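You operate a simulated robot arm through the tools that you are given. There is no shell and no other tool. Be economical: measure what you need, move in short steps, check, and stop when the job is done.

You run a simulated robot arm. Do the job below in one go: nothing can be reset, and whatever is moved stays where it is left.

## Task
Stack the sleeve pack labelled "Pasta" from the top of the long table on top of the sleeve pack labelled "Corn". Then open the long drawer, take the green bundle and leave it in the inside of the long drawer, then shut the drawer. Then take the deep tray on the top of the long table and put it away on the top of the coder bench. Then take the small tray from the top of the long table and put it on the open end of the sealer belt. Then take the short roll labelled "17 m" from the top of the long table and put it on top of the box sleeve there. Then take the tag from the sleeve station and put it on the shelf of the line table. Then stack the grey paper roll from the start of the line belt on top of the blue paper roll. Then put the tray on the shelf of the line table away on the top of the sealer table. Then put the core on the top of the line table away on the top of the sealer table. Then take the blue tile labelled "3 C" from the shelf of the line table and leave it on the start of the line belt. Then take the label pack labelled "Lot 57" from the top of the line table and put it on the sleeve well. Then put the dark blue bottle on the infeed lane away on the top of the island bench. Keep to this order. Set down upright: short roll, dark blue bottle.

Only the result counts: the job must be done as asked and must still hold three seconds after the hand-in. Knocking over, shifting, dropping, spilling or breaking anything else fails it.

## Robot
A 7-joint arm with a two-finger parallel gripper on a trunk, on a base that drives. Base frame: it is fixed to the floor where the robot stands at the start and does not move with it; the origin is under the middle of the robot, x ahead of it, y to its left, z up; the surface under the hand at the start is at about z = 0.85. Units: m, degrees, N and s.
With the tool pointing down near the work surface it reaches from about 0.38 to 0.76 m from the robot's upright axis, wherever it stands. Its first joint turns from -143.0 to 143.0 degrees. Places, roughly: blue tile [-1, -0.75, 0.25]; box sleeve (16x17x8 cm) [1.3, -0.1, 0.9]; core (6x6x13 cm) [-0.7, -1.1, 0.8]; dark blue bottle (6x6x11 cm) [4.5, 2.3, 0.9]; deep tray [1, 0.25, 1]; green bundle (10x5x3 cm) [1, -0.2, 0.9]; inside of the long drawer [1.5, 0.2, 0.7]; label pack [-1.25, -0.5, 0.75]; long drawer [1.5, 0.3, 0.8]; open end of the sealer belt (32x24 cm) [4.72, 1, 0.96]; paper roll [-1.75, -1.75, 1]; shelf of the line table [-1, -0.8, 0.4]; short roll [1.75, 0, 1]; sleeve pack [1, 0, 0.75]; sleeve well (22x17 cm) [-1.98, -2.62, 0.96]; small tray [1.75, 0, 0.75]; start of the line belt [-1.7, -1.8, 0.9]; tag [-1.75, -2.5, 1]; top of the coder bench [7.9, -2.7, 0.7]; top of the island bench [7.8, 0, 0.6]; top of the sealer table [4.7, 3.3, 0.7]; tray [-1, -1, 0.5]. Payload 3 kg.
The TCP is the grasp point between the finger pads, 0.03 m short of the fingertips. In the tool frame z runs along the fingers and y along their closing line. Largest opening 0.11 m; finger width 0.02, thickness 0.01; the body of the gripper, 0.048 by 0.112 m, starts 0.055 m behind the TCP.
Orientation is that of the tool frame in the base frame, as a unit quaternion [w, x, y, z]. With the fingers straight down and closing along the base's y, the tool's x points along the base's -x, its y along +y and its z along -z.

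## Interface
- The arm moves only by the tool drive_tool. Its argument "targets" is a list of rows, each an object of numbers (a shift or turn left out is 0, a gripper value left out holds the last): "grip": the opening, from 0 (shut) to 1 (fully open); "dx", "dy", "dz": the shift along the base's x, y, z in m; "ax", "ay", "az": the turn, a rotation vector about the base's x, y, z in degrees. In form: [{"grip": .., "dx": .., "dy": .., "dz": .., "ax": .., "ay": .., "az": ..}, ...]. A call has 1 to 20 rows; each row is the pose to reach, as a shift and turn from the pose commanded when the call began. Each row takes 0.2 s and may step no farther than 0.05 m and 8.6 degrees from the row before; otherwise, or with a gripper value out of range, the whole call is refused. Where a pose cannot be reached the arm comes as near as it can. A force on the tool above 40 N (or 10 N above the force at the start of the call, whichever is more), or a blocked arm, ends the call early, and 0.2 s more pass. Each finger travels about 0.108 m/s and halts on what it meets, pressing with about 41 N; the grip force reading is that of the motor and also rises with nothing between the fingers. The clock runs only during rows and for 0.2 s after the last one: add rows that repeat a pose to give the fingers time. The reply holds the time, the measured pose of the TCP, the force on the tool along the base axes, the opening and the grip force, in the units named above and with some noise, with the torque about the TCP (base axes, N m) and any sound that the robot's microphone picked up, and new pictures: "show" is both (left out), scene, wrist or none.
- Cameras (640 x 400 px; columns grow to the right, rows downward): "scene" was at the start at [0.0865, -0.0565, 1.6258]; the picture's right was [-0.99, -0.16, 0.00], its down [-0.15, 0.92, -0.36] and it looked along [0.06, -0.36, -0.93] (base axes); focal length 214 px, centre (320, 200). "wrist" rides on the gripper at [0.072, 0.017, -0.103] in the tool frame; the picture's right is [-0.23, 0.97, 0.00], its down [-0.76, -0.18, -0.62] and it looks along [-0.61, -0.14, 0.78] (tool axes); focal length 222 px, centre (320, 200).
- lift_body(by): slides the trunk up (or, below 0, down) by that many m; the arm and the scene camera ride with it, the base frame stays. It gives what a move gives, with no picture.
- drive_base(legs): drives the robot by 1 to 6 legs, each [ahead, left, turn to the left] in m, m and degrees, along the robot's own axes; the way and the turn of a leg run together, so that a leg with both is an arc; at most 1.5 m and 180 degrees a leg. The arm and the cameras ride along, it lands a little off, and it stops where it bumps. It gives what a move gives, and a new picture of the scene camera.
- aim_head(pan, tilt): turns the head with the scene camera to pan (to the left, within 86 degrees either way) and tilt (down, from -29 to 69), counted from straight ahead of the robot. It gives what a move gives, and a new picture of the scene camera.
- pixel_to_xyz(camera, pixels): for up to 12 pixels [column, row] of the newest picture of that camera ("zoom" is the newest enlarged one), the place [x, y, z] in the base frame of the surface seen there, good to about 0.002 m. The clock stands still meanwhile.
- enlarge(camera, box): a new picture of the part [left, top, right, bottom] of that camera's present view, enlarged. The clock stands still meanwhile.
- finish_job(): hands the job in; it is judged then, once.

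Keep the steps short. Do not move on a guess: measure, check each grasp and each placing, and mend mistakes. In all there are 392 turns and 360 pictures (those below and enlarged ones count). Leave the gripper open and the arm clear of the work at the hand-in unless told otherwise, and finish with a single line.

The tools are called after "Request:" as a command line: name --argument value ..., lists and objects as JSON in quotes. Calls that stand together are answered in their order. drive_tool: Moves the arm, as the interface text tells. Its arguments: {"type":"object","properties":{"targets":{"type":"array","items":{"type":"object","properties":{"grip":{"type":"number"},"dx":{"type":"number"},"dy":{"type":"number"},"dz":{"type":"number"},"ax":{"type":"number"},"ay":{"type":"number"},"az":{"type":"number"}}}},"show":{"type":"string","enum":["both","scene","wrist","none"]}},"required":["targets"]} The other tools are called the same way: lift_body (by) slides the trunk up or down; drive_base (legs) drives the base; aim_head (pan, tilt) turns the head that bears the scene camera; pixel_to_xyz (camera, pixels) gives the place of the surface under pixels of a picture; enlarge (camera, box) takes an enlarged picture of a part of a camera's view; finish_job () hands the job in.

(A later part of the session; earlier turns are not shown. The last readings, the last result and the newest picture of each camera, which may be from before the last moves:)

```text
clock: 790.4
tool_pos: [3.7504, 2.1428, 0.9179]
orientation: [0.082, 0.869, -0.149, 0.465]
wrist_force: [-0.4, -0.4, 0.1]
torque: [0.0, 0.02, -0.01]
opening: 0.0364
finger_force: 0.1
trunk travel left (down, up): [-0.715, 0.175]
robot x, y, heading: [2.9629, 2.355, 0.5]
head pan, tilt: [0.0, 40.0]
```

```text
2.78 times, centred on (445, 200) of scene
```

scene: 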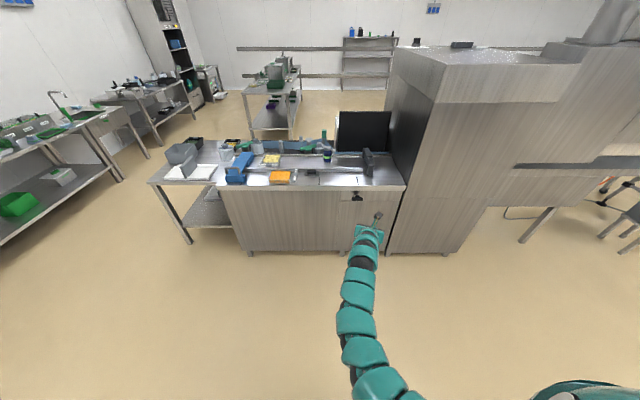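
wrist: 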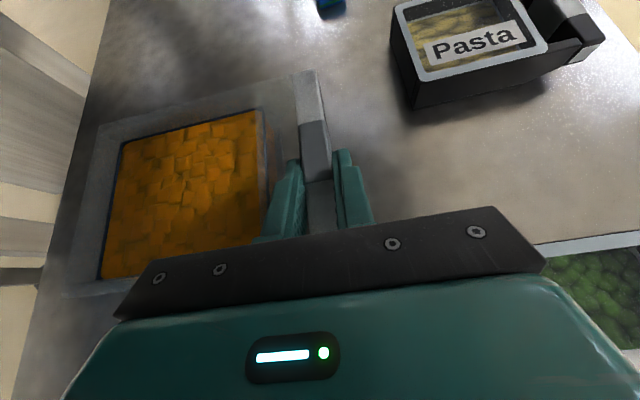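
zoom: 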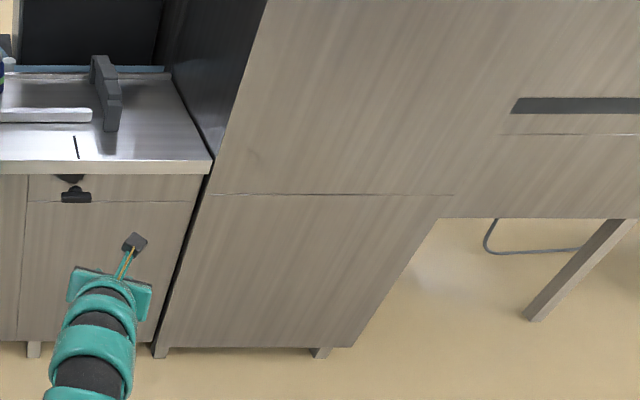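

Un-pitch the hand to vertical here.

Request:
drive_tool --targets '[{"ax": 2.4, "ay": 6.6}, {"ax": 4.7, "ay": 13.2, "dx": -0.01}, {"ax": 7.1, "ay": 19.8, "dx": -0.02}, {"ax": 9.4, "ay": 26.4, "dx": -0.03}, {"ax": 11.8, "ay": 33, "dx": -0.05}, {"ax": 14.2, "ay": 39.7, "dx": -0.07}, {"ax": 16.5, "ay": 46.3, "dx": -0.08}, {"ax": 18.9, "ay": 52.9, "dx": -0.1}, {"ax": 18.9, "ay": 52.9, "dx": -0.12}]' --show "none"

```text
clock: 792.4
tool_pos: [3.6302, 2.1427, 0.9174]
orientation: [0.001, 0.986, -0.169, 0.002]
wrist_force: [-1.1, -0.1, -0.6]
torque: [-0.02, -0.01, 0.01]
opening: 0.0362
finger_force: 0.0
trunk travel left (down, up): [-0.715, 0.175]
robot x, y, heading: [2.9621, 2.3583, -0.1]
head pan, tilt: [0.0, 40.0]
```

Request:
drive_base --legs '[[0, 0.375, 0], [0.62, 0, 0]]'

Request:
drive_tool --targets '[{"az": 6}, {"az": 12}, {"az": 18}, {"az": 18}]'

```text
clock: 797.9
tool_pos: [4.2496, 2.5242, 0.9173]
orientation: [0.002, 0.986, -0.165, 0.001]
wrist_force: [-1.5, -0.5, 0.1]
torque: [-0.02, 0.0, -0.01]
opening: 0.0362
finger_force: 0.1
trunk travel left (down, up): [-0.715, 0.175]
robot x, y, heading: [3.576, 2.733, 0.8]
head pan, tilt: [0.0, 40.0]
```

scene: 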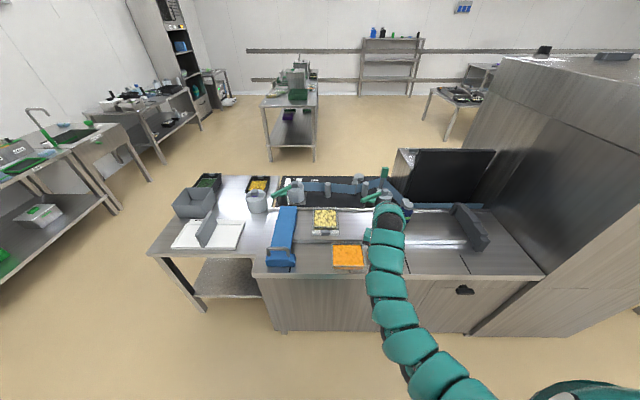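

```text
clock: 798.9
tool_pos: [4.2482, 2.5253, 0.9164]
orientation: [0.001, 1.0, -0.009, 0.002]
wrist_force: [0.1, -0.4, 0.3]
torque: [-0.01, -0.02, 0.02]
opening: 0.0364
finger_force: 0.1
trunk travel left (down, up): [-0.715, 0.175]
robot x, y, heading: [3.577, 2.7268, 0.5]
head pan, tilt: [0.0, 40.0]
```

scene: 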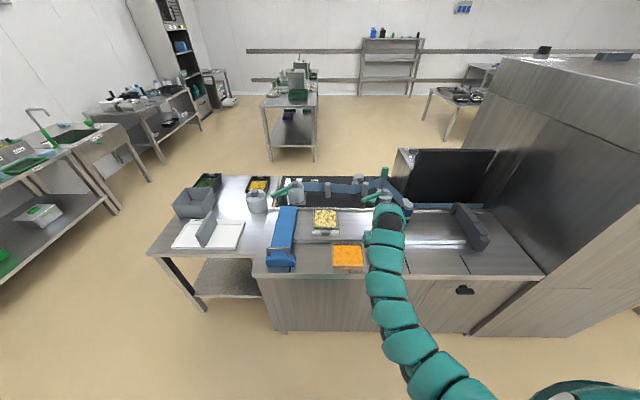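
wrist: 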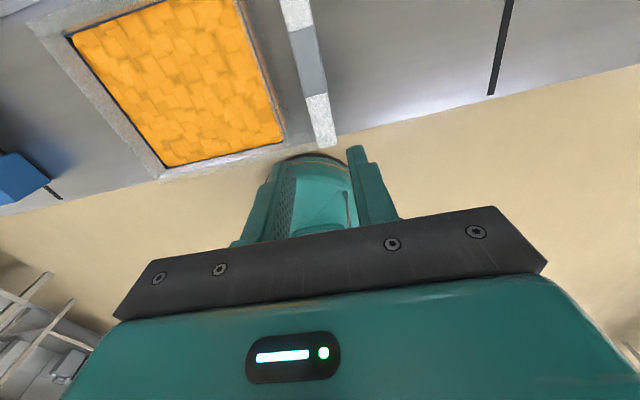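

Request:
pixel_to_xyz --camera "wrist" --pixels '[[310, 125], [332, 120], [320, 110], [308, 60], [298, 15], [295, 60], [320, 55], [285, 120], [245, 10]]'

```text
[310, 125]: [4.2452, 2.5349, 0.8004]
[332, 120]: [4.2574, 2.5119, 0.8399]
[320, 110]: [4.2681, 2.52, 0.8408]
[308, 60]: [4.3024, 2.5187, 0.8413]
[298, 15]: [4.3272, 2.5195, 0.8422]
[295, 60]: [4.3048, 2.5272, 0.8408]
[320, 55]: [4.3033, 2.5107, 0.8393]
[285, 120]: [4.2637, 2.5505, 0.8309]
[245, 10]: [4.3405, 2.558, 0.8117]
```

Bar at y 2.519, x 4.24–4.345. Move over its middle and descend to z 0.838.

Request:
drive_tool --targets '[{"dx": 0.022, "dy": -0.003}, {"dx": 0.043, "dy": -0.006}, {"dx": 0.043, "dy": -0.006, "dz": -0.03}, {"dx": 0.043, "dy": -0.006, "dz": -0.045}]' --show "wrist"

```text
clock: 799.9
tool_pos: [4.2905, 2.5195, 0.8718]
orientation: [0.001, 1.0, -0.01, 0.001]
wrist_force: [0.7, 1.0, -0.1]
torque: [-0.02, 0.0, 0.01]
opening: 0.0362
finger_force: 0.0
trunk travel left (down, up): [-0.715, 0.175]
robot x, y, heading: [3.5795, 2.7325, 0.8]
head pan, tilt: [0.0, 40.0]
```

wrist: 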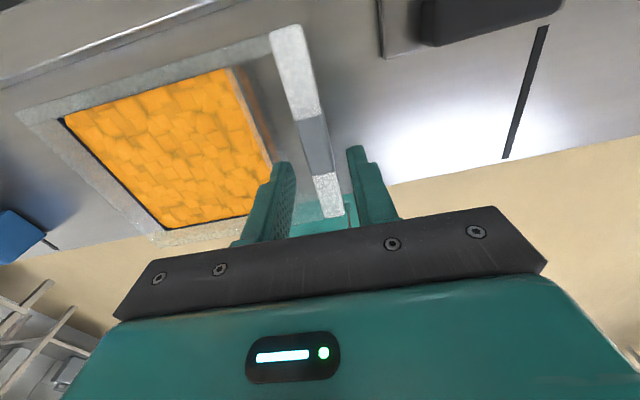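

Request:
drive_tool --targets '[{"dz": -0.02}, {"dz": -0.034}, {"dz": -0.034, "grip": 0}, {"dz": -0.034, "grip": 0}, {"dz": -0.034, "grip": 0}]' --show "wrist"

```text
clock: 801.1
tool_pos: [4.291, 2.5184, 0.8396]
orientation: [0.002, 1.0, -0.01, 0.002]
wrist_force: [1.7, -1.2, 4.1]
torque: [0.12, -0.59, -0.13]
opening: 0.0179
finger_force: 40.9
trunk travel left (down, up): [-0.715, 0.175]
robot x, y, heading: [3.5777, 2.7293, 0.7]
head pan, tilt: [0.0, 40.0]
```

wrist: 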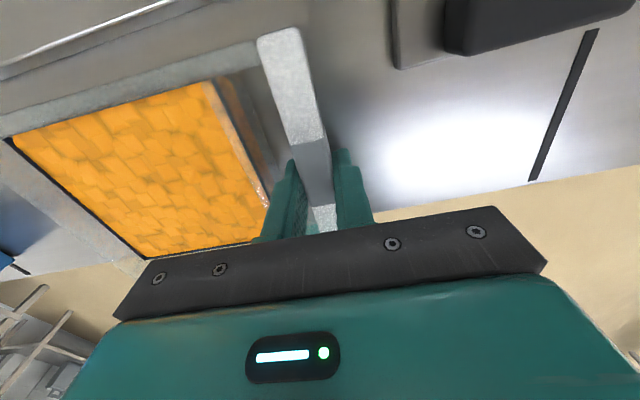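

Gripped vertically. Lift and drive round to the table's north side.

Request:
drive_tool --targets '[{"dz": 0.02}, {"dz": 0.05}, {"dz": 0.08}]' --show "none"

Request:
lift_body --by 0.15

Request:
drive_base --legs '[[-0.5, 0, -0.7], [0, 0.8, 0], [0, 0.77, 0], [1.0, 0, 0], [0.97, 0, 0], [0, 0, -90]]'

Request:
aim_head --pan 0 --tilt 50

```text
clock: 801.9
tool_pos: [4.2906, 2.5194, 0.9191]
orientation: [0.001, 1.0, -0.008, 0.002]
wrist_force: [-0.3, -0.2, -2.7]
torque: [-0.25, 0.04, 0.01]
opening: 0.0177
finger_force: 40.7
trunk travel left (down, up): [-0.715, 0.175]
robot x, y, heading: [3.5801, 2.7357, 0.6]
head pan, tilt: [0.0, 40.0]
```

```text
clock: 803.6
tool_pos: [4.2918, 2.5183, 1.0676]
orientation: [0.001, 1.0, -0.008, 0.001]
wrist_force: [0.1, -0.2, -2.5]
torque: [-0.23, 0.07, -0.01]
opening: 0.0178
finger_force: 40.8
trunk travel left (down, up): [-0.865, 0.025]
robot x, y, heading: [3.5797, 2.7319, 0.9]
head pan, tilt: [0.0, 40.0]
```

```text
clock: 827.6
tool_pos: [4.8232, 3.6021, 1.0674]
orientation: [-0.001, -0.69, 0.724, 0.001]
wrist_force: [0.3, -0.1, -3.7]
torque: [0.05, 0.28, 0.0]
opening: 0.0179
finger_force: 41.0
trunk travel left (down, up): [-0.865, 0.025]
robot x, y, heading: [5.0579, 4.3072, -90.9]
head pan, tilt: [0.0, 40.0]
```

scene: 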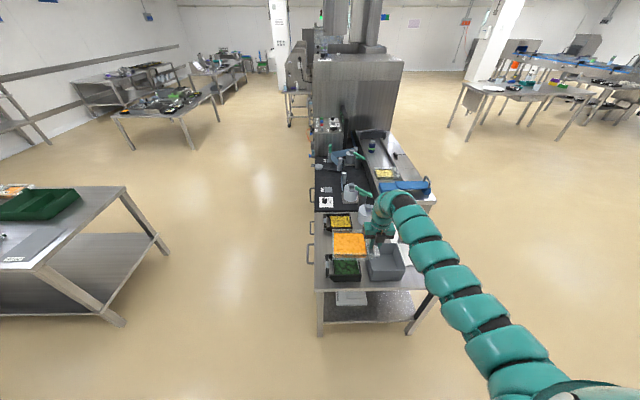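

```text
clock: 828.3
tool_pos: [4.8238, 3.6023, 1.0679]
orientation: [-0.001, -0.691, 0.723, 0.0]
wrist_force: [0.3, 0.2, -2.6]
torque: [0.05, 0.26, -0.01]
opening: 0.0175
finger_force: 41.1
trunk travel left (down, up): [-0.865, 0.025]
robot x, y, heading: [5.0576, 4.3124, -91.0]
head pan, tilt: [0.0, 50.0]
```

scene: 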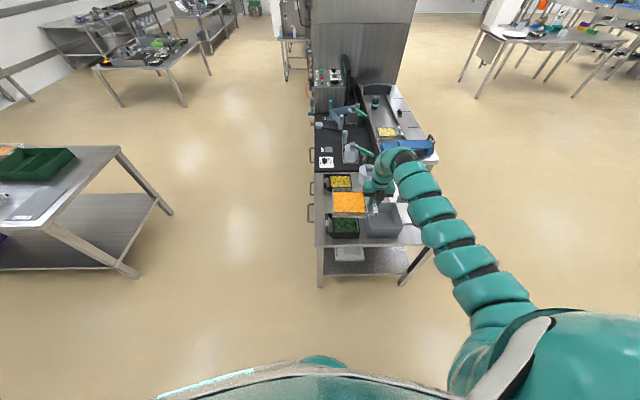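

Move the tool over (4.865, 3.33), first partway, then verify bin and tray edges.

Request:
drive_base --legs '[[0.15, 0.042, 0.9]]'

Request:
enlarge --camera "scene" --box '[300, 150, 440, 270]'

```text
clock: 829.7
tool_pos: [4.8771, 3.4479, 1.0673]
orientation: [-0.002, -0.696, 0.718, 0.001]
wrist_force: [0.6, -0.1, -2.3]
torque: [0.06, 0.24, -0.02]
opening: 0.0176
finger_force: 41.1
trunk travel left (down, up): [-0.865, 0.025]
robot x, y, heading: [5.093, 4.1634, -90.2]
head pan, tilt: [0.0, 50.0]
```

scene: 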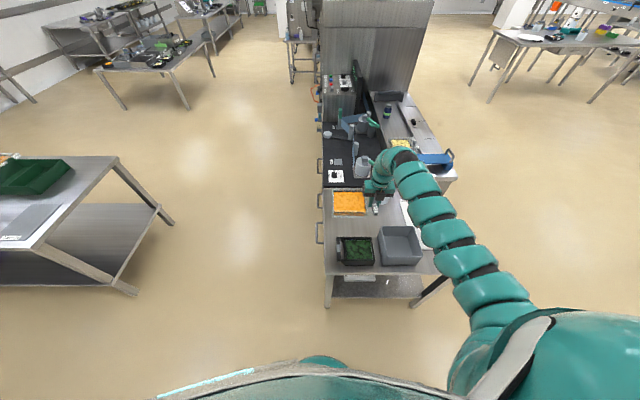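

```text
3.33 times, centred on (370, 210) of scene
```

zoom: 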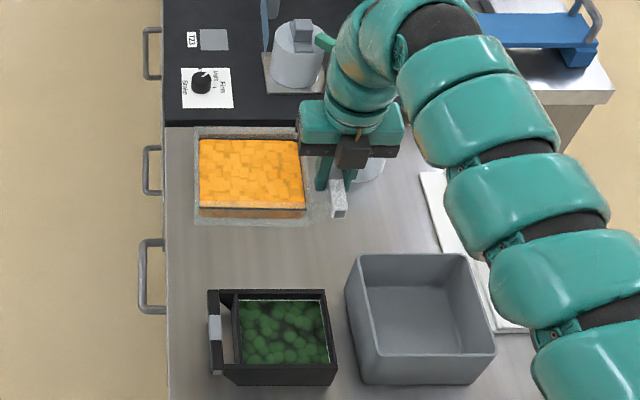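

Request:
pixel_to_xyz --camera "zoom" --pixels '[[358, 258], [350, 300], [460, 256], [360, 380], [235, 292], [325, 292], [212, 300], [335, 380], [165, 200], [170, 370], [270, 260], [340, 235]]'

```text
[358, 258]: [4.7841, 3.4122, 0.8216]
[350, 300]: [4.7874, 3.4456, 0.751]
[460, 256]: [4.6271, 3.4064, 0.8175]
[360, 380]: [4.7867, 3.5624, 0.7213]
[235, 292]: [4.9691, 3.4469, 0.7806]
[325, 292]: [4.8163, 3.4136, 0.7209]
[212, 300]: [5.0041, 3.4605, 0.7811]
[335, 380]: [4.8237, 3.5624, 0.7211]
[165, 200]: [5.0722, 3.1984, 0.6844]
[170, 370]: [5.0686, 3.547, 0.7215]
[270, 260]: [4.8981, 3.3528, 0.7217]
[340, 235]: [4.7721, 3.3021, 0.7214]
```

Free patch confirmed. Advance 0.113 m, then lower.

Request:
drive_base --legs '[[0.113, -0.008, 0]]'

Request:
lift_body --by -0.2

Request:
drive_tool --targets '[{"az": 1.5}]'

```text
clock: 830.9
tool_pos: [4.8687, 3.3368, 1.0677]
orientation: [-0.001, -0.696, 0.718, 0.0]
wrist_force: [-0.5, -0.5, -2.2]
torque: [0.08, 0.3, -0.02]
opening: 0.0178
finger_force: 40.4
trunk travel left (down, up): [-0.865, 0.025]
robot x, y, heading: [5.0903, 4.0466, -90.0]
head pan, tilt: [0.0, 50.0]
```

scene: 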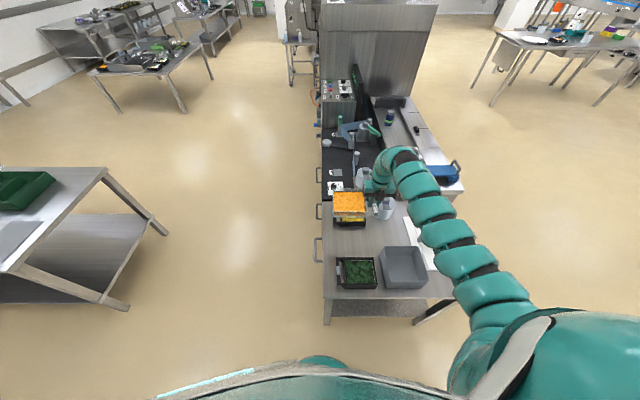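

```text
clock: 833.0
tool_pos: [4.8692, 3.3385, 0.8681]
orientation: [-0.001, -0.697, 0.717, -0.001]
wrist_force: [0.7, -0.1, -2.3]
torque: [0.05, 0.21, 0.04]
opening: 0.0178
finger_force: 40.3
trunk travel left (down, up): [-0.665, 0.225]
robot x, y, heading: [5.0901, 4.0471, -89.9]
head pan, tilt: [0.0, 50.0]
```

```text
clock: 833.4
tool_pos: [4.8697, 3.3376, 0.8682]
orientation: [-0.002, -0.706, 0.708, -0.001]
wrist_force: [-0.1, -0.5, -2.5]
torque: [0.01, 0.25, 0.02]
opening: 0.0177
finger_force: 40.9
trunk travel left (down, up): [-0.665, 0.225]
robot x, y, heading: [5.09, 4.0527, -90.0]
head pan, tilt: [0.0, 50.0]
```

scene: 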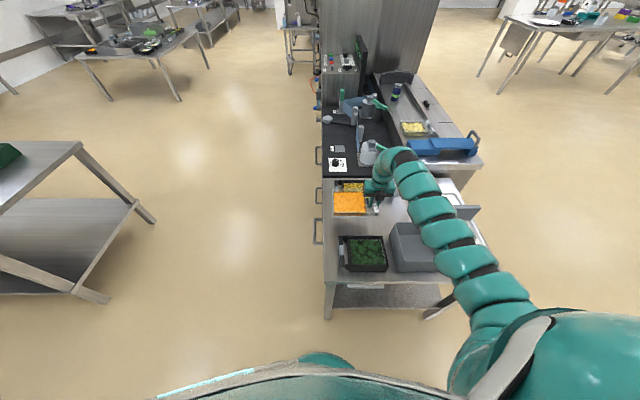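
wrist: 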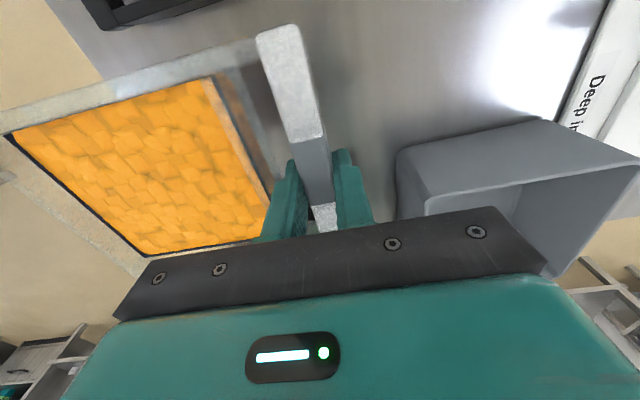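

Request:
lift_body --by -0.1

Request:
enlarge --camera "scene" --box '[310, 150, 430, 260]'

```text
clock: 834.8
tool_pos: [4.8683, 3.3381, 0.7699]
orientation: [-0.001, -0.706, 0.708, 0.0]
wrist_force: [-0.2, 0.3, -2.3]
torque: [0.03, 0.23, -0.01]
opening: 0.0178
finger_force: 41.0
trunk travel left (down, up): [-0.565, 0.325]
robot x, y, heading: [5.0918, 4.0493, -90.1]
head pan, tilt: [0.0, 50.0]
```

```text
3.64 times, centred on (370, 205) of scene
```

zoom: 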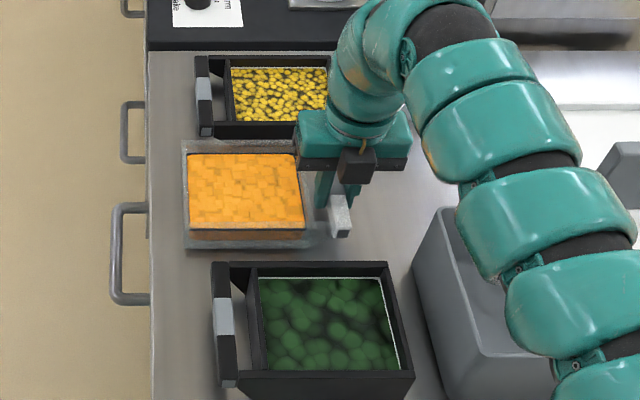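

Request:
pixel_to_xyz --camera "zoom" --pixels '[[250, 158], [250, 135], [270, 125], [200, 130], [250, 236], [290, 240], [300, 265], [220, 265]]'

```text
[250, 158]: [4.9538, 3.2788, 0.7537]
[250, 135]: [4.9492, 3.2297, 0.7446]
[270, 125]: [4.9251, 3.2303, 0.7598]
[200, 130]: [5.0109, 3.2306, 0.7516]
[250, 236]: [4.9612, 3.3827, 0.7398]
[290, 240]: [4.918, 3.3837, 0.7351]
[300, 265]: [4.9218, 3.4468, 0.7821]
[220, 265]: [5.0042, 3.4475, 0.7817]
```

Clearances 3–5 cm. Lower the last centimetre.

Request:
lift_body --by -0.009

Request:
lift_body --by -0.003

Request:
drive_tool --targets '[{"grip": 0.28}, {"grip": 0.32}, {"grip": 0.32}]' --show "none"

Request:
lift_body --by 0.3

Request:
enlarge --camera "scene" --box '[300, 150, 440, 270]'

```text
clock: 835.4
tool_pos: [4.8688, 3.3384, 0.7598]
orientation: [-0.002, -0.706, 0.708, -0.002]
wrist_force: [0.3, 0.6, -1.0]
torque: [-0.05, -0.04, -0.04]
opening: 0.0176
finger_force: 40.9
trunk travel left (down, up): [-0.556, 0.334]
robot x, y, heading: [5.0934, 4.0521, -90.2]
head pan, tilt: [0.0, 50.0]
```

```text
clock: 835.9
tool_pos: [4.8694, 3.3376, 0.7589]
orientation: [-0.004, -0.706, 0.708, -0.001]
wrist_force: [-2.1, -3.3, 19.5]
torque: [0.7, -0.36, 0.05]
opening: 0.0177
finger_force: 41.3
trunk travel left (down, up): [-0.553, 0.337]
robot x, y, heading: [5.0877, 4.0506, -90.1]
head pan, tilt: [0.0, 50.0]
```

```text
clock: 836.7
tool_pos: [4.8679, 3.3381, 0.7568]
orientation: [-0.002, -0.706, 0.708, -0.001]
wrist_force: [-0.1, 0.6, 0.6]
torque: [-0.01, 0.01, -0.01]
opening: 0.0352
finger_force: 0.0
trunk travel left (down, up): [-0.553, 0.337]
robot x, y, heading: [5.0903, 4.0438, -90.1]
head pan, tilt: [0.0, 50.0]
```

```text
clock: 839.7
tool_pos: [4.8688, 3.3379, 1.057]
orientation: [-0.002, -0.706, 0.708, -0.001]
wrist_force: [-0.1, 0.2, -0.2]
torque: [-0.02, 0.06, 0.01]
opening: 0.0351
finger_force: 0.0
trunk travel left (down, up): [-0.853, 0.037]
robot x, y, heading: [5.0848, 4.0482, -90.1]
head pan, tilt: [0.0, 50.0]
```

```text
3.33 times, centred on (370, 210) of scene
```

zoom: 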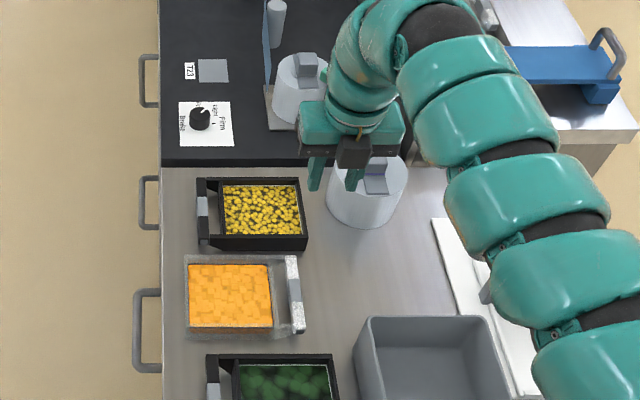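

Tray done. Next the core from the line table's top. Drive back.

Request:
drive_base --legs '[[-0.28, 0, 0], [0, -1.45, 0], [1.0, -1.1, 0], [1.0, -1.1, 0], [1.0, -1.1, 0]]'

Request:
drive_base --legs '[[0, -0.42, 0], [1.3, 0, 0], [1.25, 0, 0], [0, 0, -90]]'

Request:
aim_head --pan 0 --tilt 50

```text
clock: 869.4
tool_pos: [0.1409, 0.571, 1.0566]
orientation: [-0.002, -0.707, 0.708, -0.001]
wrist_force: [-0.2, -0.8, -0.5]
torque: [0.01, -0.01, 0.02]
opening: 0.0349
finger_force: 0.1
trunk travel left (down, up): [-0.853, 0.037]
robot x, y, heading: [0.3627, 1.2829, -89.8]
head pan, tilt: [0.0, 50.0]
```

scene: 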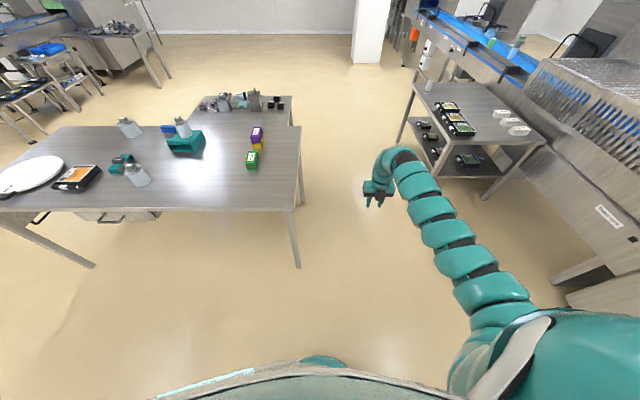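

```text
clock: 887.8
tool_pos: [-0.7866, -1.036, 1.0574]
orientation: [-0.001, 0.003, 1.0, 0.0]
wrist_force: [-0.2, 0.2, 0.7]
torque: [-0.03, -0.03, -0.02]
opening: 0.0352
finger_force: 0.0
trunk travel left (down, up): [-0.853, 0.037]
robot x, y, heading: [-0.0743, -1.2567, 179.8]
head pan, tilt: [0.0, 50.0]
```

scene: 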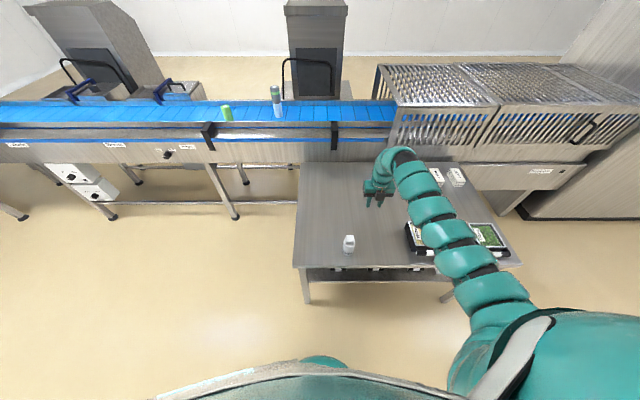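

```text
clock: 888.4
tool_pos: [-0.7869, -1.0357, 1.0566]
orientation: [-0.002, 0.003, 1.0, 0.002]
wrist_force: [-0.2, -0.4, 0.2]
torque: [0.01, 0.01, -0.02]
opening: 0.0349
finger_force: 0.0
trunk travel left (down, up): [-0.853, 0.037]
robot x, y, heading: [-0.0764, -1.2627, 179.9]
head pan, tilt: [0.0, 50.0]
```

scene: 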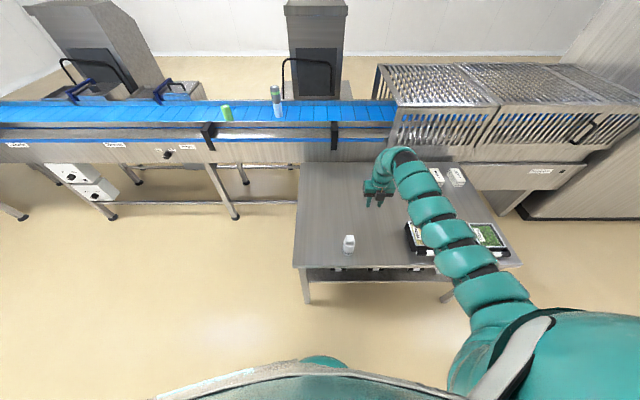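

Request:
enlarge --camera "scene" --box '[330, 225, 370, 260]'

```text
11.43 times, centred on (350, 242) of scene
```

zoom: 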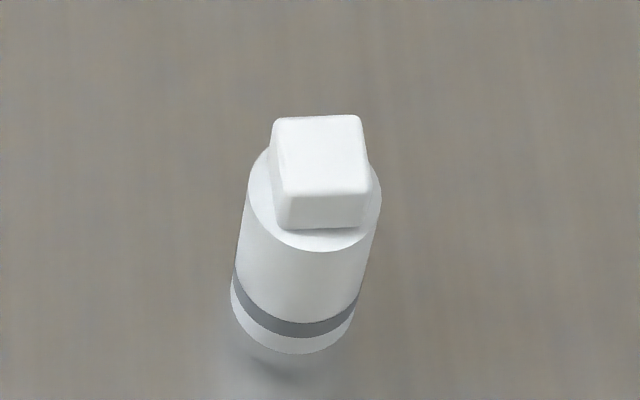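

Request:
pixel_to_xyz --camera "zoom" --pixels '[[252, 185], [379, 190], [315, 250], [320, 150], [283, 125], [358, 122], [368, 188], [288, 190], [320, 215], [295, 352], [235, 300], [355, 310]]'

```text
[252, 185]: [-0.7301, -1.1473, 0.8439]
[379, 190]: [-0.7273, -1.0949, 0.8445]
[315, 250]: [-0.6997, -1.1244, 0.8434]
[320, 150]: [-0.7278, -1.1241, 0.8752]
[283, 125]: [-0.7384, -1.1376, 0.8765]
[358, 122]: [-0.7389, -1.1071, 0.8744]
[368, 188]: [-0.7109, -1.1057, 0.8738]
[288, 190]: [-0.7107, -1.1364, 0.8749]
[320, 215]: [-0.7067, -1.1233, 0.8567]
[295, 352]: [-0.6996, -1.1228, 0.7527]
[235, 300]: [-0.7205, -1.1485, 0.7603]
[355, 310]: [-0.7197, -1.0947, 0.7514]
```

Core: centre (-0.727, -1.122), cap 31 mm wide, z 0.845–0.876. I'll grip the cap. Move above and lower.

Request:
drive_tool --targets '[{"dx": 0.03, "dy": -0.03, "grip": 0.6}, {"dx": 0.05, "dy": -0.06, "grip": 0.6}, {"dx": 0.061, "dy": -0.086}, {"dx": 0.061, "dy": -0.086}]' --show "none"

Request:
lift_body --by -0.12

Request:
drive_tool --targets '[{"dz": -0.005}]' --show "wrist"

```text
clock: 889.4
tool_pos: [-0.7505, -1.1123, 1.0512]
orientation: [-0.001, 0.004, 1.0, 0.001]
wrist_force: [0.4, 0.1, -0.2]
torque: [-0.03, 0.02, -0.05]
opening: 0.066
finger_force: 0.1
out of reach, approached as far as the arm can: row 2, 3, 4
trunk travel left (down, up): [-0.853, 0.037]
robot x, y, heading: [-0.0766, -1.2579, 180.0]
head pan, tilt: [0.0, 50.0]
```

```text
clock: 890.9
tool_pos: [-0.7506, -1.1143, 0.9302]
orientation: [0.0, 0.003, 1.0, 0.001]
wrist_force: [0.4, -0.1, 0.2]
torque: [-0.01, 0.03, 0.02]
opening: 0.0663
finger_force: 0.0
trunk travel left (down, up): [-0.733, 0.157]
robot x, y, heading: [-0.0766, -1.2608, 180.2]
head pan, tilt: [0.0, 50.0]
```

```text
clock: 891.3
tool_pos: [-0.7508, -1.1131, 0.9261]
orientation: [-0.001, 0.003, 1.0, 0.001]
wrist_force: [-0.6, 0.4, -0.3]
torque: [0.03, 0.01, 0.0]
opening: 0.0659
finger_force: 0.0
trunk travel left (down, up): [-0.733, 0.157]
robot x, y, heading: [-0.0744, -1.2602, 180.0]
head pan, tilt: [0.0, 50.0]
```

wrist: 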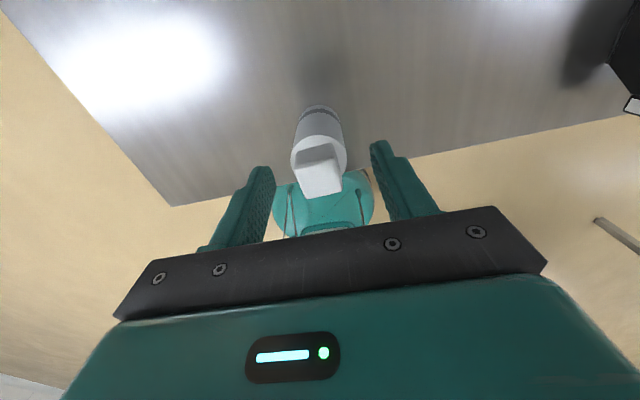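

Use the base to fine-align: back 2.4 cm, left 0.9 cm.

Request:
drive_base --legs '[[-0.024, 0.009, 0]]'

Request:
drive_tool --targets '[{"dz": -0.001}]' --show "wrist"

Request:
pixel_to_xyz --camera "wrist" --pixels '[[320, 165], [300, 165], [340, 165], [320, 185], [320, 150]]'

```text
clock: 892.1
tool_pos: [-0.7252, -1.1238, 0.9258]
orientation: [-0.001, 0.002, 1.0, 0.0]
wrist_force: [-0.5, -0.5, 0.4]
torque: [0.03, 0.0, -0.01]
opening: 0.066
finger_force: 0.0
trunk travel left (down, up): [-0.733, 0.157]
robot x, y, heading: [-0.0523, -1.2743, 180.0]
head pan, tilt: [0.0, 50.0]
```

scene: 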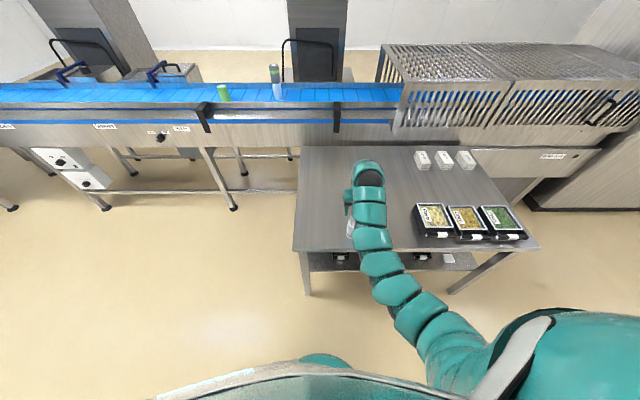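

```text
clock: 892.5
tool_pos: [-0.7273, -1.1233, 0.9246]
orientation: [-0.002, 0.003, 1.0, 0.001]
wrist_force: [0.0, 0.6, 0.0]
torque: [0.01, 0.02, 0.01]
opening: 0.066
finger_force: 0.1
trunk travel left (down, up): [-0.733, 0.157]
robot x, y, heading: [-0.0495, -1.2735, 179.7]
head pan, tilt: [0.0, 50.0]
```

wrist: 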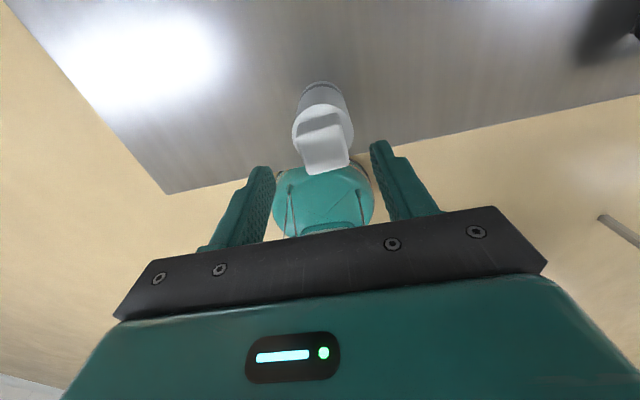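

```text
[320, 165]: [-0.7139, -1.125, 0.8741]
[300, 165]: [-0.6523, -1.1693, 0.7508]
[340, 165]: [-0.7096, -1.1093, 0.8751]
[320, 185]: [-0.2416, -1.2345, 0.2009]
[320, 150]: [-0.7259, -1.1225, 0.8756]
```

Aligned. Lower to z 0.878 and close on the cap.

Request:
drive_tool --targets '[{"dz": -0.025}, {"dz": -0.046}, {"dz": -0.046, "grip": 0.15}, {"dz": -0.046, "grip": 0.15}, {"dz": -0.046, "grip": 0.15}, {"dz": -0.046, "grip": 0.15}]' --show "wrist"

```text
clock: 894.0
tool_pos: [-0.7262, -1.1215, 0.8788]
orientation: [-0.001, 0.003, 1.0, 0.001]
wrist_force: [0.3, 0.7, 0.0]
torque: [0.0, 0.0, -0.01]
opening: 0.0351
finger_force: 41.3
trunk travel left (down, up): [-0.733, 0.157]
robot x, y, heading: [-0.0504, -1.2676, 179.9]
head pan, tilt: [0.0, 50.0]
```

wrist: 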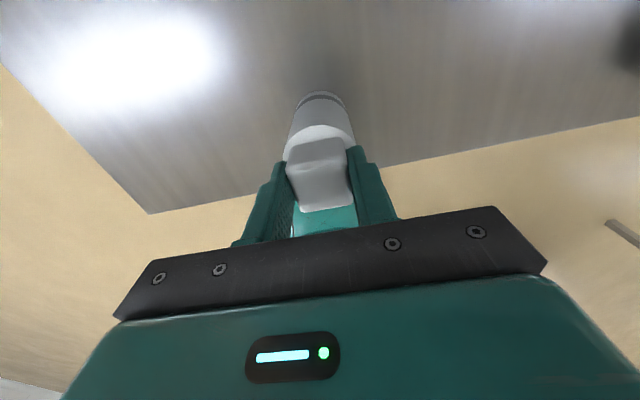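

Gripped. Lift and carry to the sealer table.

Request:
lift_body --by 0.157

Request:
drive_base --legs '[[0, 0, 90.1], [-1.3, 0, 0], [-1.3, 0, 0], [-1.0, 1.1, 0], [-1.0, 1.1, 0], [-0.95, 1.1, 0]]'

```text
clock: 895.8
tool_pos: [-0.7267, -1.1226, 1.0362]
orientation: [0.0, 0.002, 1.0, 0.001]
wrist_force: [-1.1, -0.7, -0.6]
torque: [0.01, 0.0, 0.02]
opening: 0.0356
finger_force: 41.3
trunk travel left (down, up): [-0.89, 0.0]
robot x, y, heading: [-0.0551, -1.2674, 179.6]
head pan, tilt: [0.0, 50.0]
```

```text
clock: 933.0
tool_pos: [3.1409, 3.5995, 1.0346]
orientation: [0.001, 0.711, -0.703, -0.001]
wrist_force: [0.3, 0.2, -1.1]
torque: [0.02, 0.02, -0.01]
opening: 0.0354
finger_force: 40.7
trunk travel left (down, up): [-0.89, 0.0]
robot x, y, heading: [3.2756, 4.2767, -89.0]
head pan, tilt: [0.0, 50.0]
```

scene: 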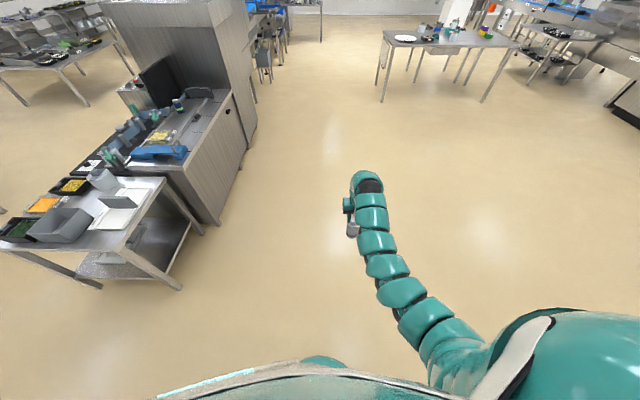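

Request:
drive_base --legs '[[0, 0.8, -1], [0, 0.77, 0], [0.25, 0, 0]]'

Request:
enlarge --camera "scene" --box '[280, 130, 440, 260]'

```text
clock: 942.5
tool_pos: [4.701, 3.3501, 1.0355]
orientation: [-0.001, -0.704, 0.71, 0.0]
wrist_force: [0.3, -0.1, -1.1]
torque: [0.01, -0.01, 0.0]
opening: 0.0356
finger_force: 40.9
trunk travel left (down, up): [-0.89, 0.0]
robot x, y, heading: [4.85, 4.025, -90.3]
head pan, tilt: [0.0, 50.0]
```

scene: 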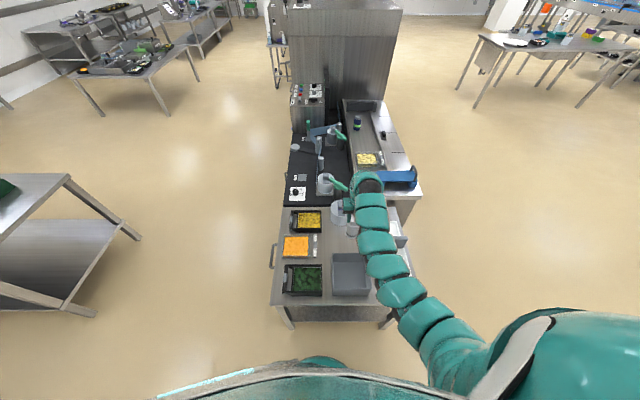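

```text
3.08 times, centred on (360, 195) of scene
```

zoom: 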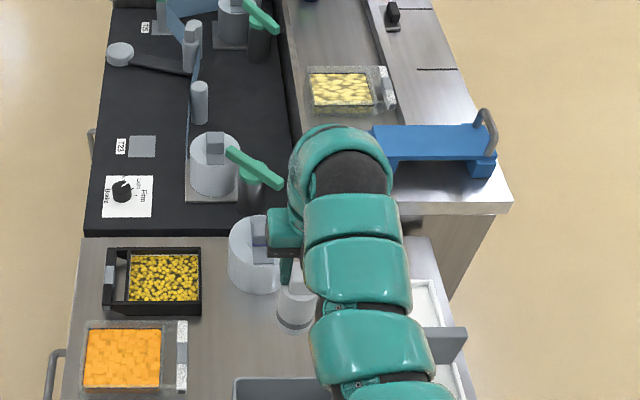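

Fine-move to (4.72, 3.295), then lower by trunk.

Request:
drive_tool --targets '[{"dx": 0.01, "dy": -0.03}, {"dx": 0.019, "dy": -0.055}, {"dx": 0.019, "dy": -0.055}]' --show "none"

Request:
lift_body --by -0.17

```text
clock: 943.4
tool_pos: [4.718, 3.2999, 1.0367]
orientation: [-0.002, -0.704, 0.71, -0.002]
wrist_force: [-0.6, -0.6, -1.6]
torque: [0.0, -0.02, 0.03]
opening: 0.0354
finger_force: 40.6
out of reach, approached as far as the arm can: row 2, 3
trunk travel left (down, up): [-0.89, 0.0]
robot x, y, heading: [4.8523, 4.0251, -90.3]
head pan, tilt: [0.0, 50.0]
```

```text
clock: 945.3
tool_pos: [4.7184, 3.2991, 0.8665]
orientation: [-0.002, -0.704, 0.71, 0.0]
wrist_force: [-0.4, -0.8, -1.3]
torque: [-0.03, 0.0, 0.01]
opening: 0.0355
finger_force: 41.5
trunk travel left (down, up): [-0.72, 0.17]
robot x, y, heading: [4.8499, 4.0227, -90.1]
head pan, tilt: [0.0, 50.0]
```

Request:
lift_body --by -0.013

Request:
lift_body --by -0.004

Request:
enlarge --camera "scene" --box '[280, 130, 440, 260]'

```text
clock: 945.9
tool_pos: [4.7174, 3.2999, 0.8532]
orientation: [-0.002, -0.704, 0.71, -0.001]
wrist_force: [0.2, -0.3, -1.3]
torque: [0.0, 0.01, 0.03]
opening: 0.0351
finger_force: 41.4
trunk travel left (down, up): [-0.707, 0.183]
robot x, y, heading: [4.8504, 4.0269, -90.2]
head pan, tilt: [0.0, 50.0]
```

```text
clock: 946.4
tool_pos: [4.7179, 3.3003, 0.8486]
orientation: [-0.003, -0.704, 0.71, -0.001]
wrist_force: [-0.5, -0.4, -1.8]
torque: [-0.01, -0.01, -0.01]
opening: 0.0353
finger_force: 40.8
trunk travel left (down, up): [-0.703, 0.187]
robot x, y, heading: [4.8515, 4.0271, -90.5]
head pan, tilt: [0.0, 50.0]
```

```text
3.08 times, centred on (360, 195) of scene
```

zoom: 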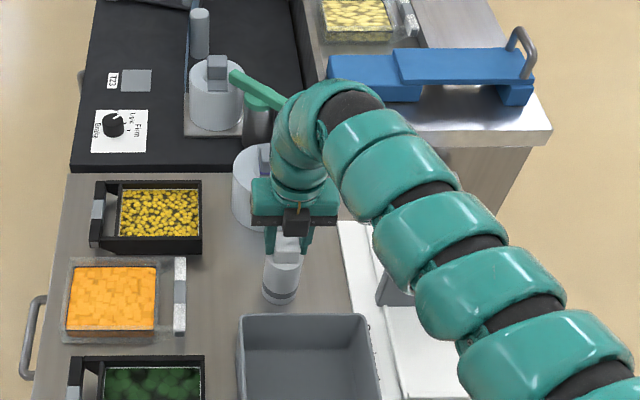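

Request:
lift_body --by -0.003

Request:
lift_body --by -0.002

```text
clock: 946.9
tool_pos: [4.718, 3.2999, 0.8482]
orientation: [-0.003, -0.704, 0.71, 0.0]
wrist_force: [-0.5, 0.6, 11.6]
torque: [0.42, 0.02, 0.04]
opening: 0.0355
finger_force: 41.0
trunk travel left (down, up): [-0.7, 0.19]
robot x, y, heading: [4.8447, 4.0221, -90.2]
head pan, tilt: [0.0, 50.0]
```

```text
clock: 947.5
tool_pos: [4.7177, 3.3007, 0.8469]
orientation: [-0.005, -0.705, 0.71, -0.003]
wrist_force: [-1.9, -3.9, 29.7]
torque: [0.33, -0.03, 0.04]
opening: 0.0356
finger_force: 41.4
trunk travel left (down, up): [-0.698, 0.192]
robot x, y, heading: [4.847, 4.0241, -90.6]
head pan, tilt: [0.0, 50.0]
```

Contact. Ease up 1.5 mm, open, and rise.

Request:
lift_body --by 0.002

Request:
drive_tool --targets '[{"grip": 0.5}, {"grip": 0.6}, {"grip": 0.6}]' --show "none"

Request:
lift_body --by 0.19

Request:
drive_base --legs '[[-0.25, 0, 0]]'

Request:
enlarge --camera "scene" --box '[280, 130, 440, 260]'

```text
clock: 948.0
tool_pos: [4.7181, 3.3, 0.8476]
orientation: [-0.003, -0.703, 0.711, -0.002]
wrist_force: [-1.3, -7.8, 19.4]
torque: [-0.59, -0.05, -0.04]
opening: 0.0353
finger_force: 41.3
trunk travel left (down, up): [-0.7, 0.19]
robot x, y, heading: [4.8448, 4.0261, -90.2]
head pan, tilt: [0.0, 50.0]
```

```text
clock: 948.8
tool_pos: [4.7183, 3.3004, 0.8457]
orientation: [-0.003, -0.704, 0.71, -0.001]
wrist_force: [-0.4, -0.5, -0.5]
torque: [0.02, 0.0, 0.01]
opening: 0.0661
finger_force: 0.0
trunk travel left (down, up): [-0.7, 0.19]
robot x, y, heading: [4.8481, 4.025, -90.4]
head pan, tilt: [0.0, 50.0]
```

```text
clock: 950.9
tool_pos: [4.7172, 3.2999, 1.0363]
orientation: [-0.001, -0.704, 0.71, -0.001]
wrist_force: [0.2, 0.5, -0.6]
torque: [-0.01, 0.03, 0.02]
opening: 0.066
finger_force: 0.1
trunk travel left (down, up): [-0.89, 0.0]
robot x, y, heading: [4.8503, 4.0273, -90.5]
head pan, tilt: [0.0, 50.0]
```

```text
clock: 952.7
tool_pos: [4.72, 3.5504, 1.0372]
orientation: [-0.001, -0.704, 0.71, -0.002]
wrist_force: [-0.5, 0.2, 0.5]
torque: [-0.05, 0.0, 0.04]
opening: 0.0663
finger_force: 0.1
trunk travel left (down, up): [-0.89, 0.0]
robot x, y, heading: [4.8496, 4.2738, -90.4]
head pan, tilt: [0.0, 50.0]
```

scene: 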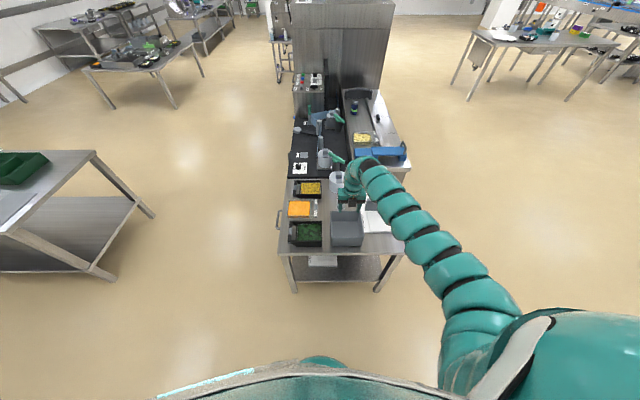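

```text
3.08 times, centred on (360, 195) of scene
```

zoom: 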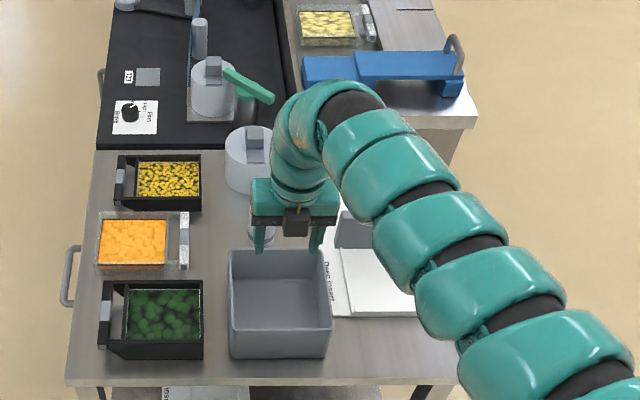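

Core placed. Next: blue tile "3 C" on the line-table shelf. Drive back to the east side of the line table.

Request:
drive_base --legs '[[0, -1.25, 0], [1.0, -1.1, 0], [1.0, -1.1, 0], [1.0, -1.1, 0]]'

Request:
drive_base --legs '[[1.1, -0.08, 0], [1.1, 0, 0], [0, 0, -90]]'

Request:
lift_body --by -0.4

Request:
lift_body --by -0.25

Request:
aim_head --pan 0 --tilt 30

```text
clock: 979.9
tool_pos: [0.124, 0.5886, 1.0357]
orientation: [-0.001, -0.699, 0.715, -0.002]
wrist_force: [-0.3, 0.0, -0.6]
torque: [0.03, -0.01, 0.0]
opening: 0.0659
finger_force: 0.1
trunk travel left (down, up): [-0.89, 0.0]
robot x, y, heading: [0.2627, 1.3149, -91.0]
head pan, tilt: [0.0, 50.0]
```

scene: 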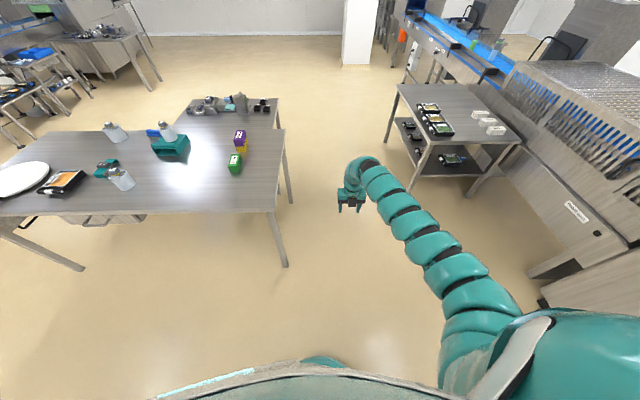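

```text
clock: 994.6
tool_pos: [-0.5831, -0.7461, 1.0359]
orientation: [-0.002, 0.012, 1.0, 0.0]
wrist_force: [0.4, -0.5, 0.1]
torque: [-0.02, -0.02, -0.02]
opening: 0.0659
finger_force: 0.1
trunk travel left (down, up): [-0.89, 0.0]
robot x, y, heading: [0.1353, -0.8909, 178.8]
head pan, tilt: [0.0, 50.0]
```

scene: 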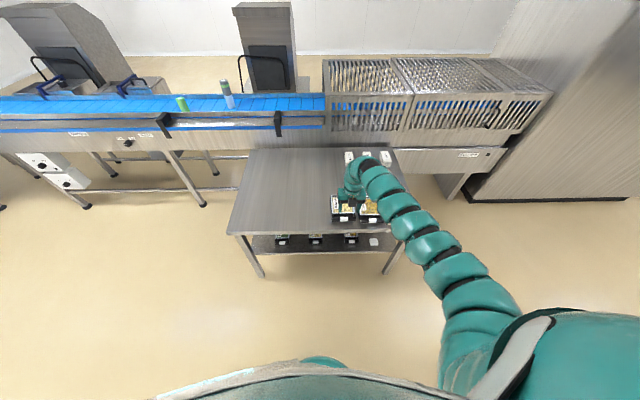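

```text
clock: 998.1
tool_pos: [-0.5886, -0.7468, 0.6533]
orientation: [-0.013, 0.012, 1.0, 0.002]
wrist_force: [2.0, -0.8, 17.9]
torque: [0.28, 1.7, 0.02]
opening: 0.0659
finger_force: 0.0
trunk travel left (down, up): [-0.499, 0.391]
robot x, y, heading: [0.1389, -0.89, 178.7]
head pan, tilt: [0.0, 50.0]
stopped: the force on the tool passed its limit at 47 N (the readings are from after the stop); the commanded pose is now the measured one
```

```text
clock: 998.5
tool_pos: [-0.5914, -0.7463, 0.6511]
orientation: [-0.019, 0.011, 1.0, 0.002]
wrist_force: [2.4, -1.3, 18.7]
torque: [0.3, 1.76, 0.02]
opening: 0.0662
finger_force: 0.0
trunk travel left (down, up): [-0.494, 0.396]
robot x, y, heading: [0.1369, -0.8874, 178.7]
head pan, tilt: [0.0, 50.0]
stopped: the force on the tool passed its limit at 48 N (the readings are from after the stop); the commanded pose is now the measured one
```

```text
clock: 999.4
tool_pos: [-0.5921, -0.7462, 0.6508]
orientation: [-0.018, 0.011, 1.0, 0.002]
wrist_force: [-9.7, -1.2, 32.8]
torque: [0.54, 1.72, 0.19]
opening: 0.0659
finger_force: 0.0
trunk travel left (down, up): [-0.494, 0.396]
robot x, y, heading: [0.1391, -0.8876, 178.7]
head pan, tilt: [0.0, 30.0]
```

scene: 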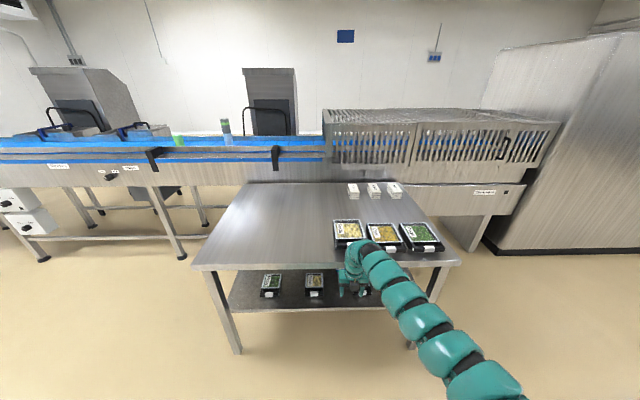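

I was too close; the hand camera touched the tabletop edge. Raise, back off 0.25 m, then lower.

Request:
lift_body --by 0.06

Request:
drive_base --legs '[[-0.3, 0, 1.2]]'

Request:
lift_body --by -0.31

Request:
enlarge --camera "scene" --box '[220, 160, 440, 290]'

```text
clock: 1000.4
tool_pos: [-0.5918, -0.7461, 0.708]
orientation: [-0.015, 0.013, 1.0, 0.0]
wrist_force: [0.5, 0.8, 0.7]
torque: [0.0, -0.01, -0.01]
opening: 0.0659
finger_force: 0.0
trunk travel left (down, up): [-0.554, 0.336]
robot x, y, heading: [0.139, -0.8862, 178.8]
head pan, tilt: [0.0, 30.0]
```

```text
clock: 1002.4
tool_pos: [-0.3181, -0.7505, 0.7087]
orientation: [-0.016, 0.01, 1.0, 0.001]
wrist_force: [-1.0, 0.4, -0.5]
torque: [0.0, 0.0, 0.0]
opening: 0.0662
finger_force: 0.0
trunk travel left (down, up): [-0.554, 0.336]
robot x, y, heading: [0.4142, -0.8926, 179.2]
head pan, tilt: [0.0, 30.0]
stopped in leg 1: the robot was blocked; the commanded pose is now the measured one
```

scene: 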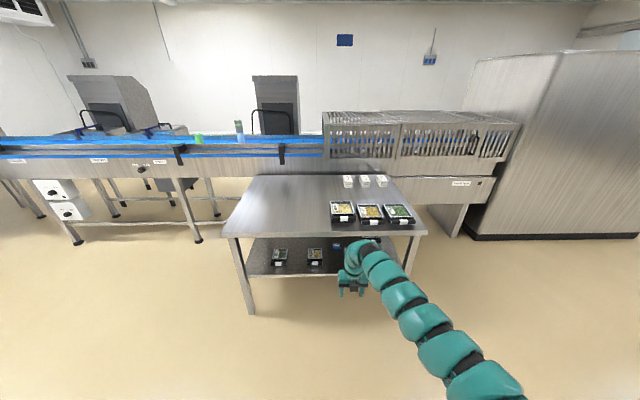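

```text
clock: 1005.5
tool_pos: [-0.3185, -0.7498, 0.399]
orientation: [-0.016, 0.01, 1.0, 0.001]
wrist_force: [0.6, 0.5, 0.2]
torque: [0.01, 0.0, 0.01]
opening: 0.066
finger_force: 0.0
trunk travel left (down, up): [-0.244, 0.646]
robot x, y, heading: [0.4153, -0.8869, 179.1]
head pan, tilt: [0.0, 30.0]
```

```text
2.91 times, centred on (330, 225) of scene
```

zoom: 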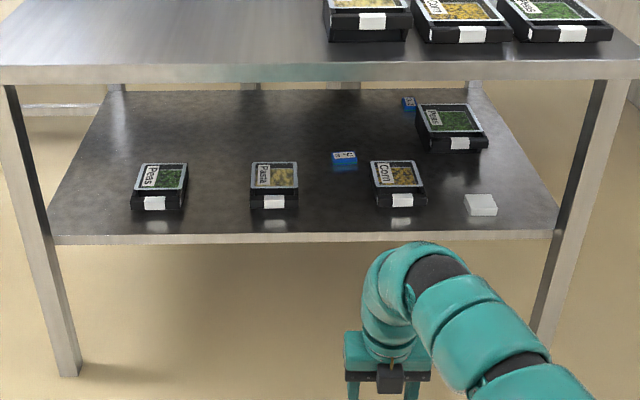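

Request:
enlarge --camera "scene" --box '[325, 185, 375, 225]'

```text
10.00 times, centred on (350, 205) of scene
```

zoom: 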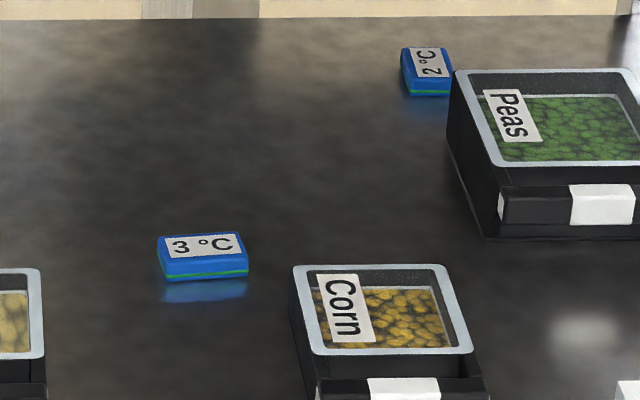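

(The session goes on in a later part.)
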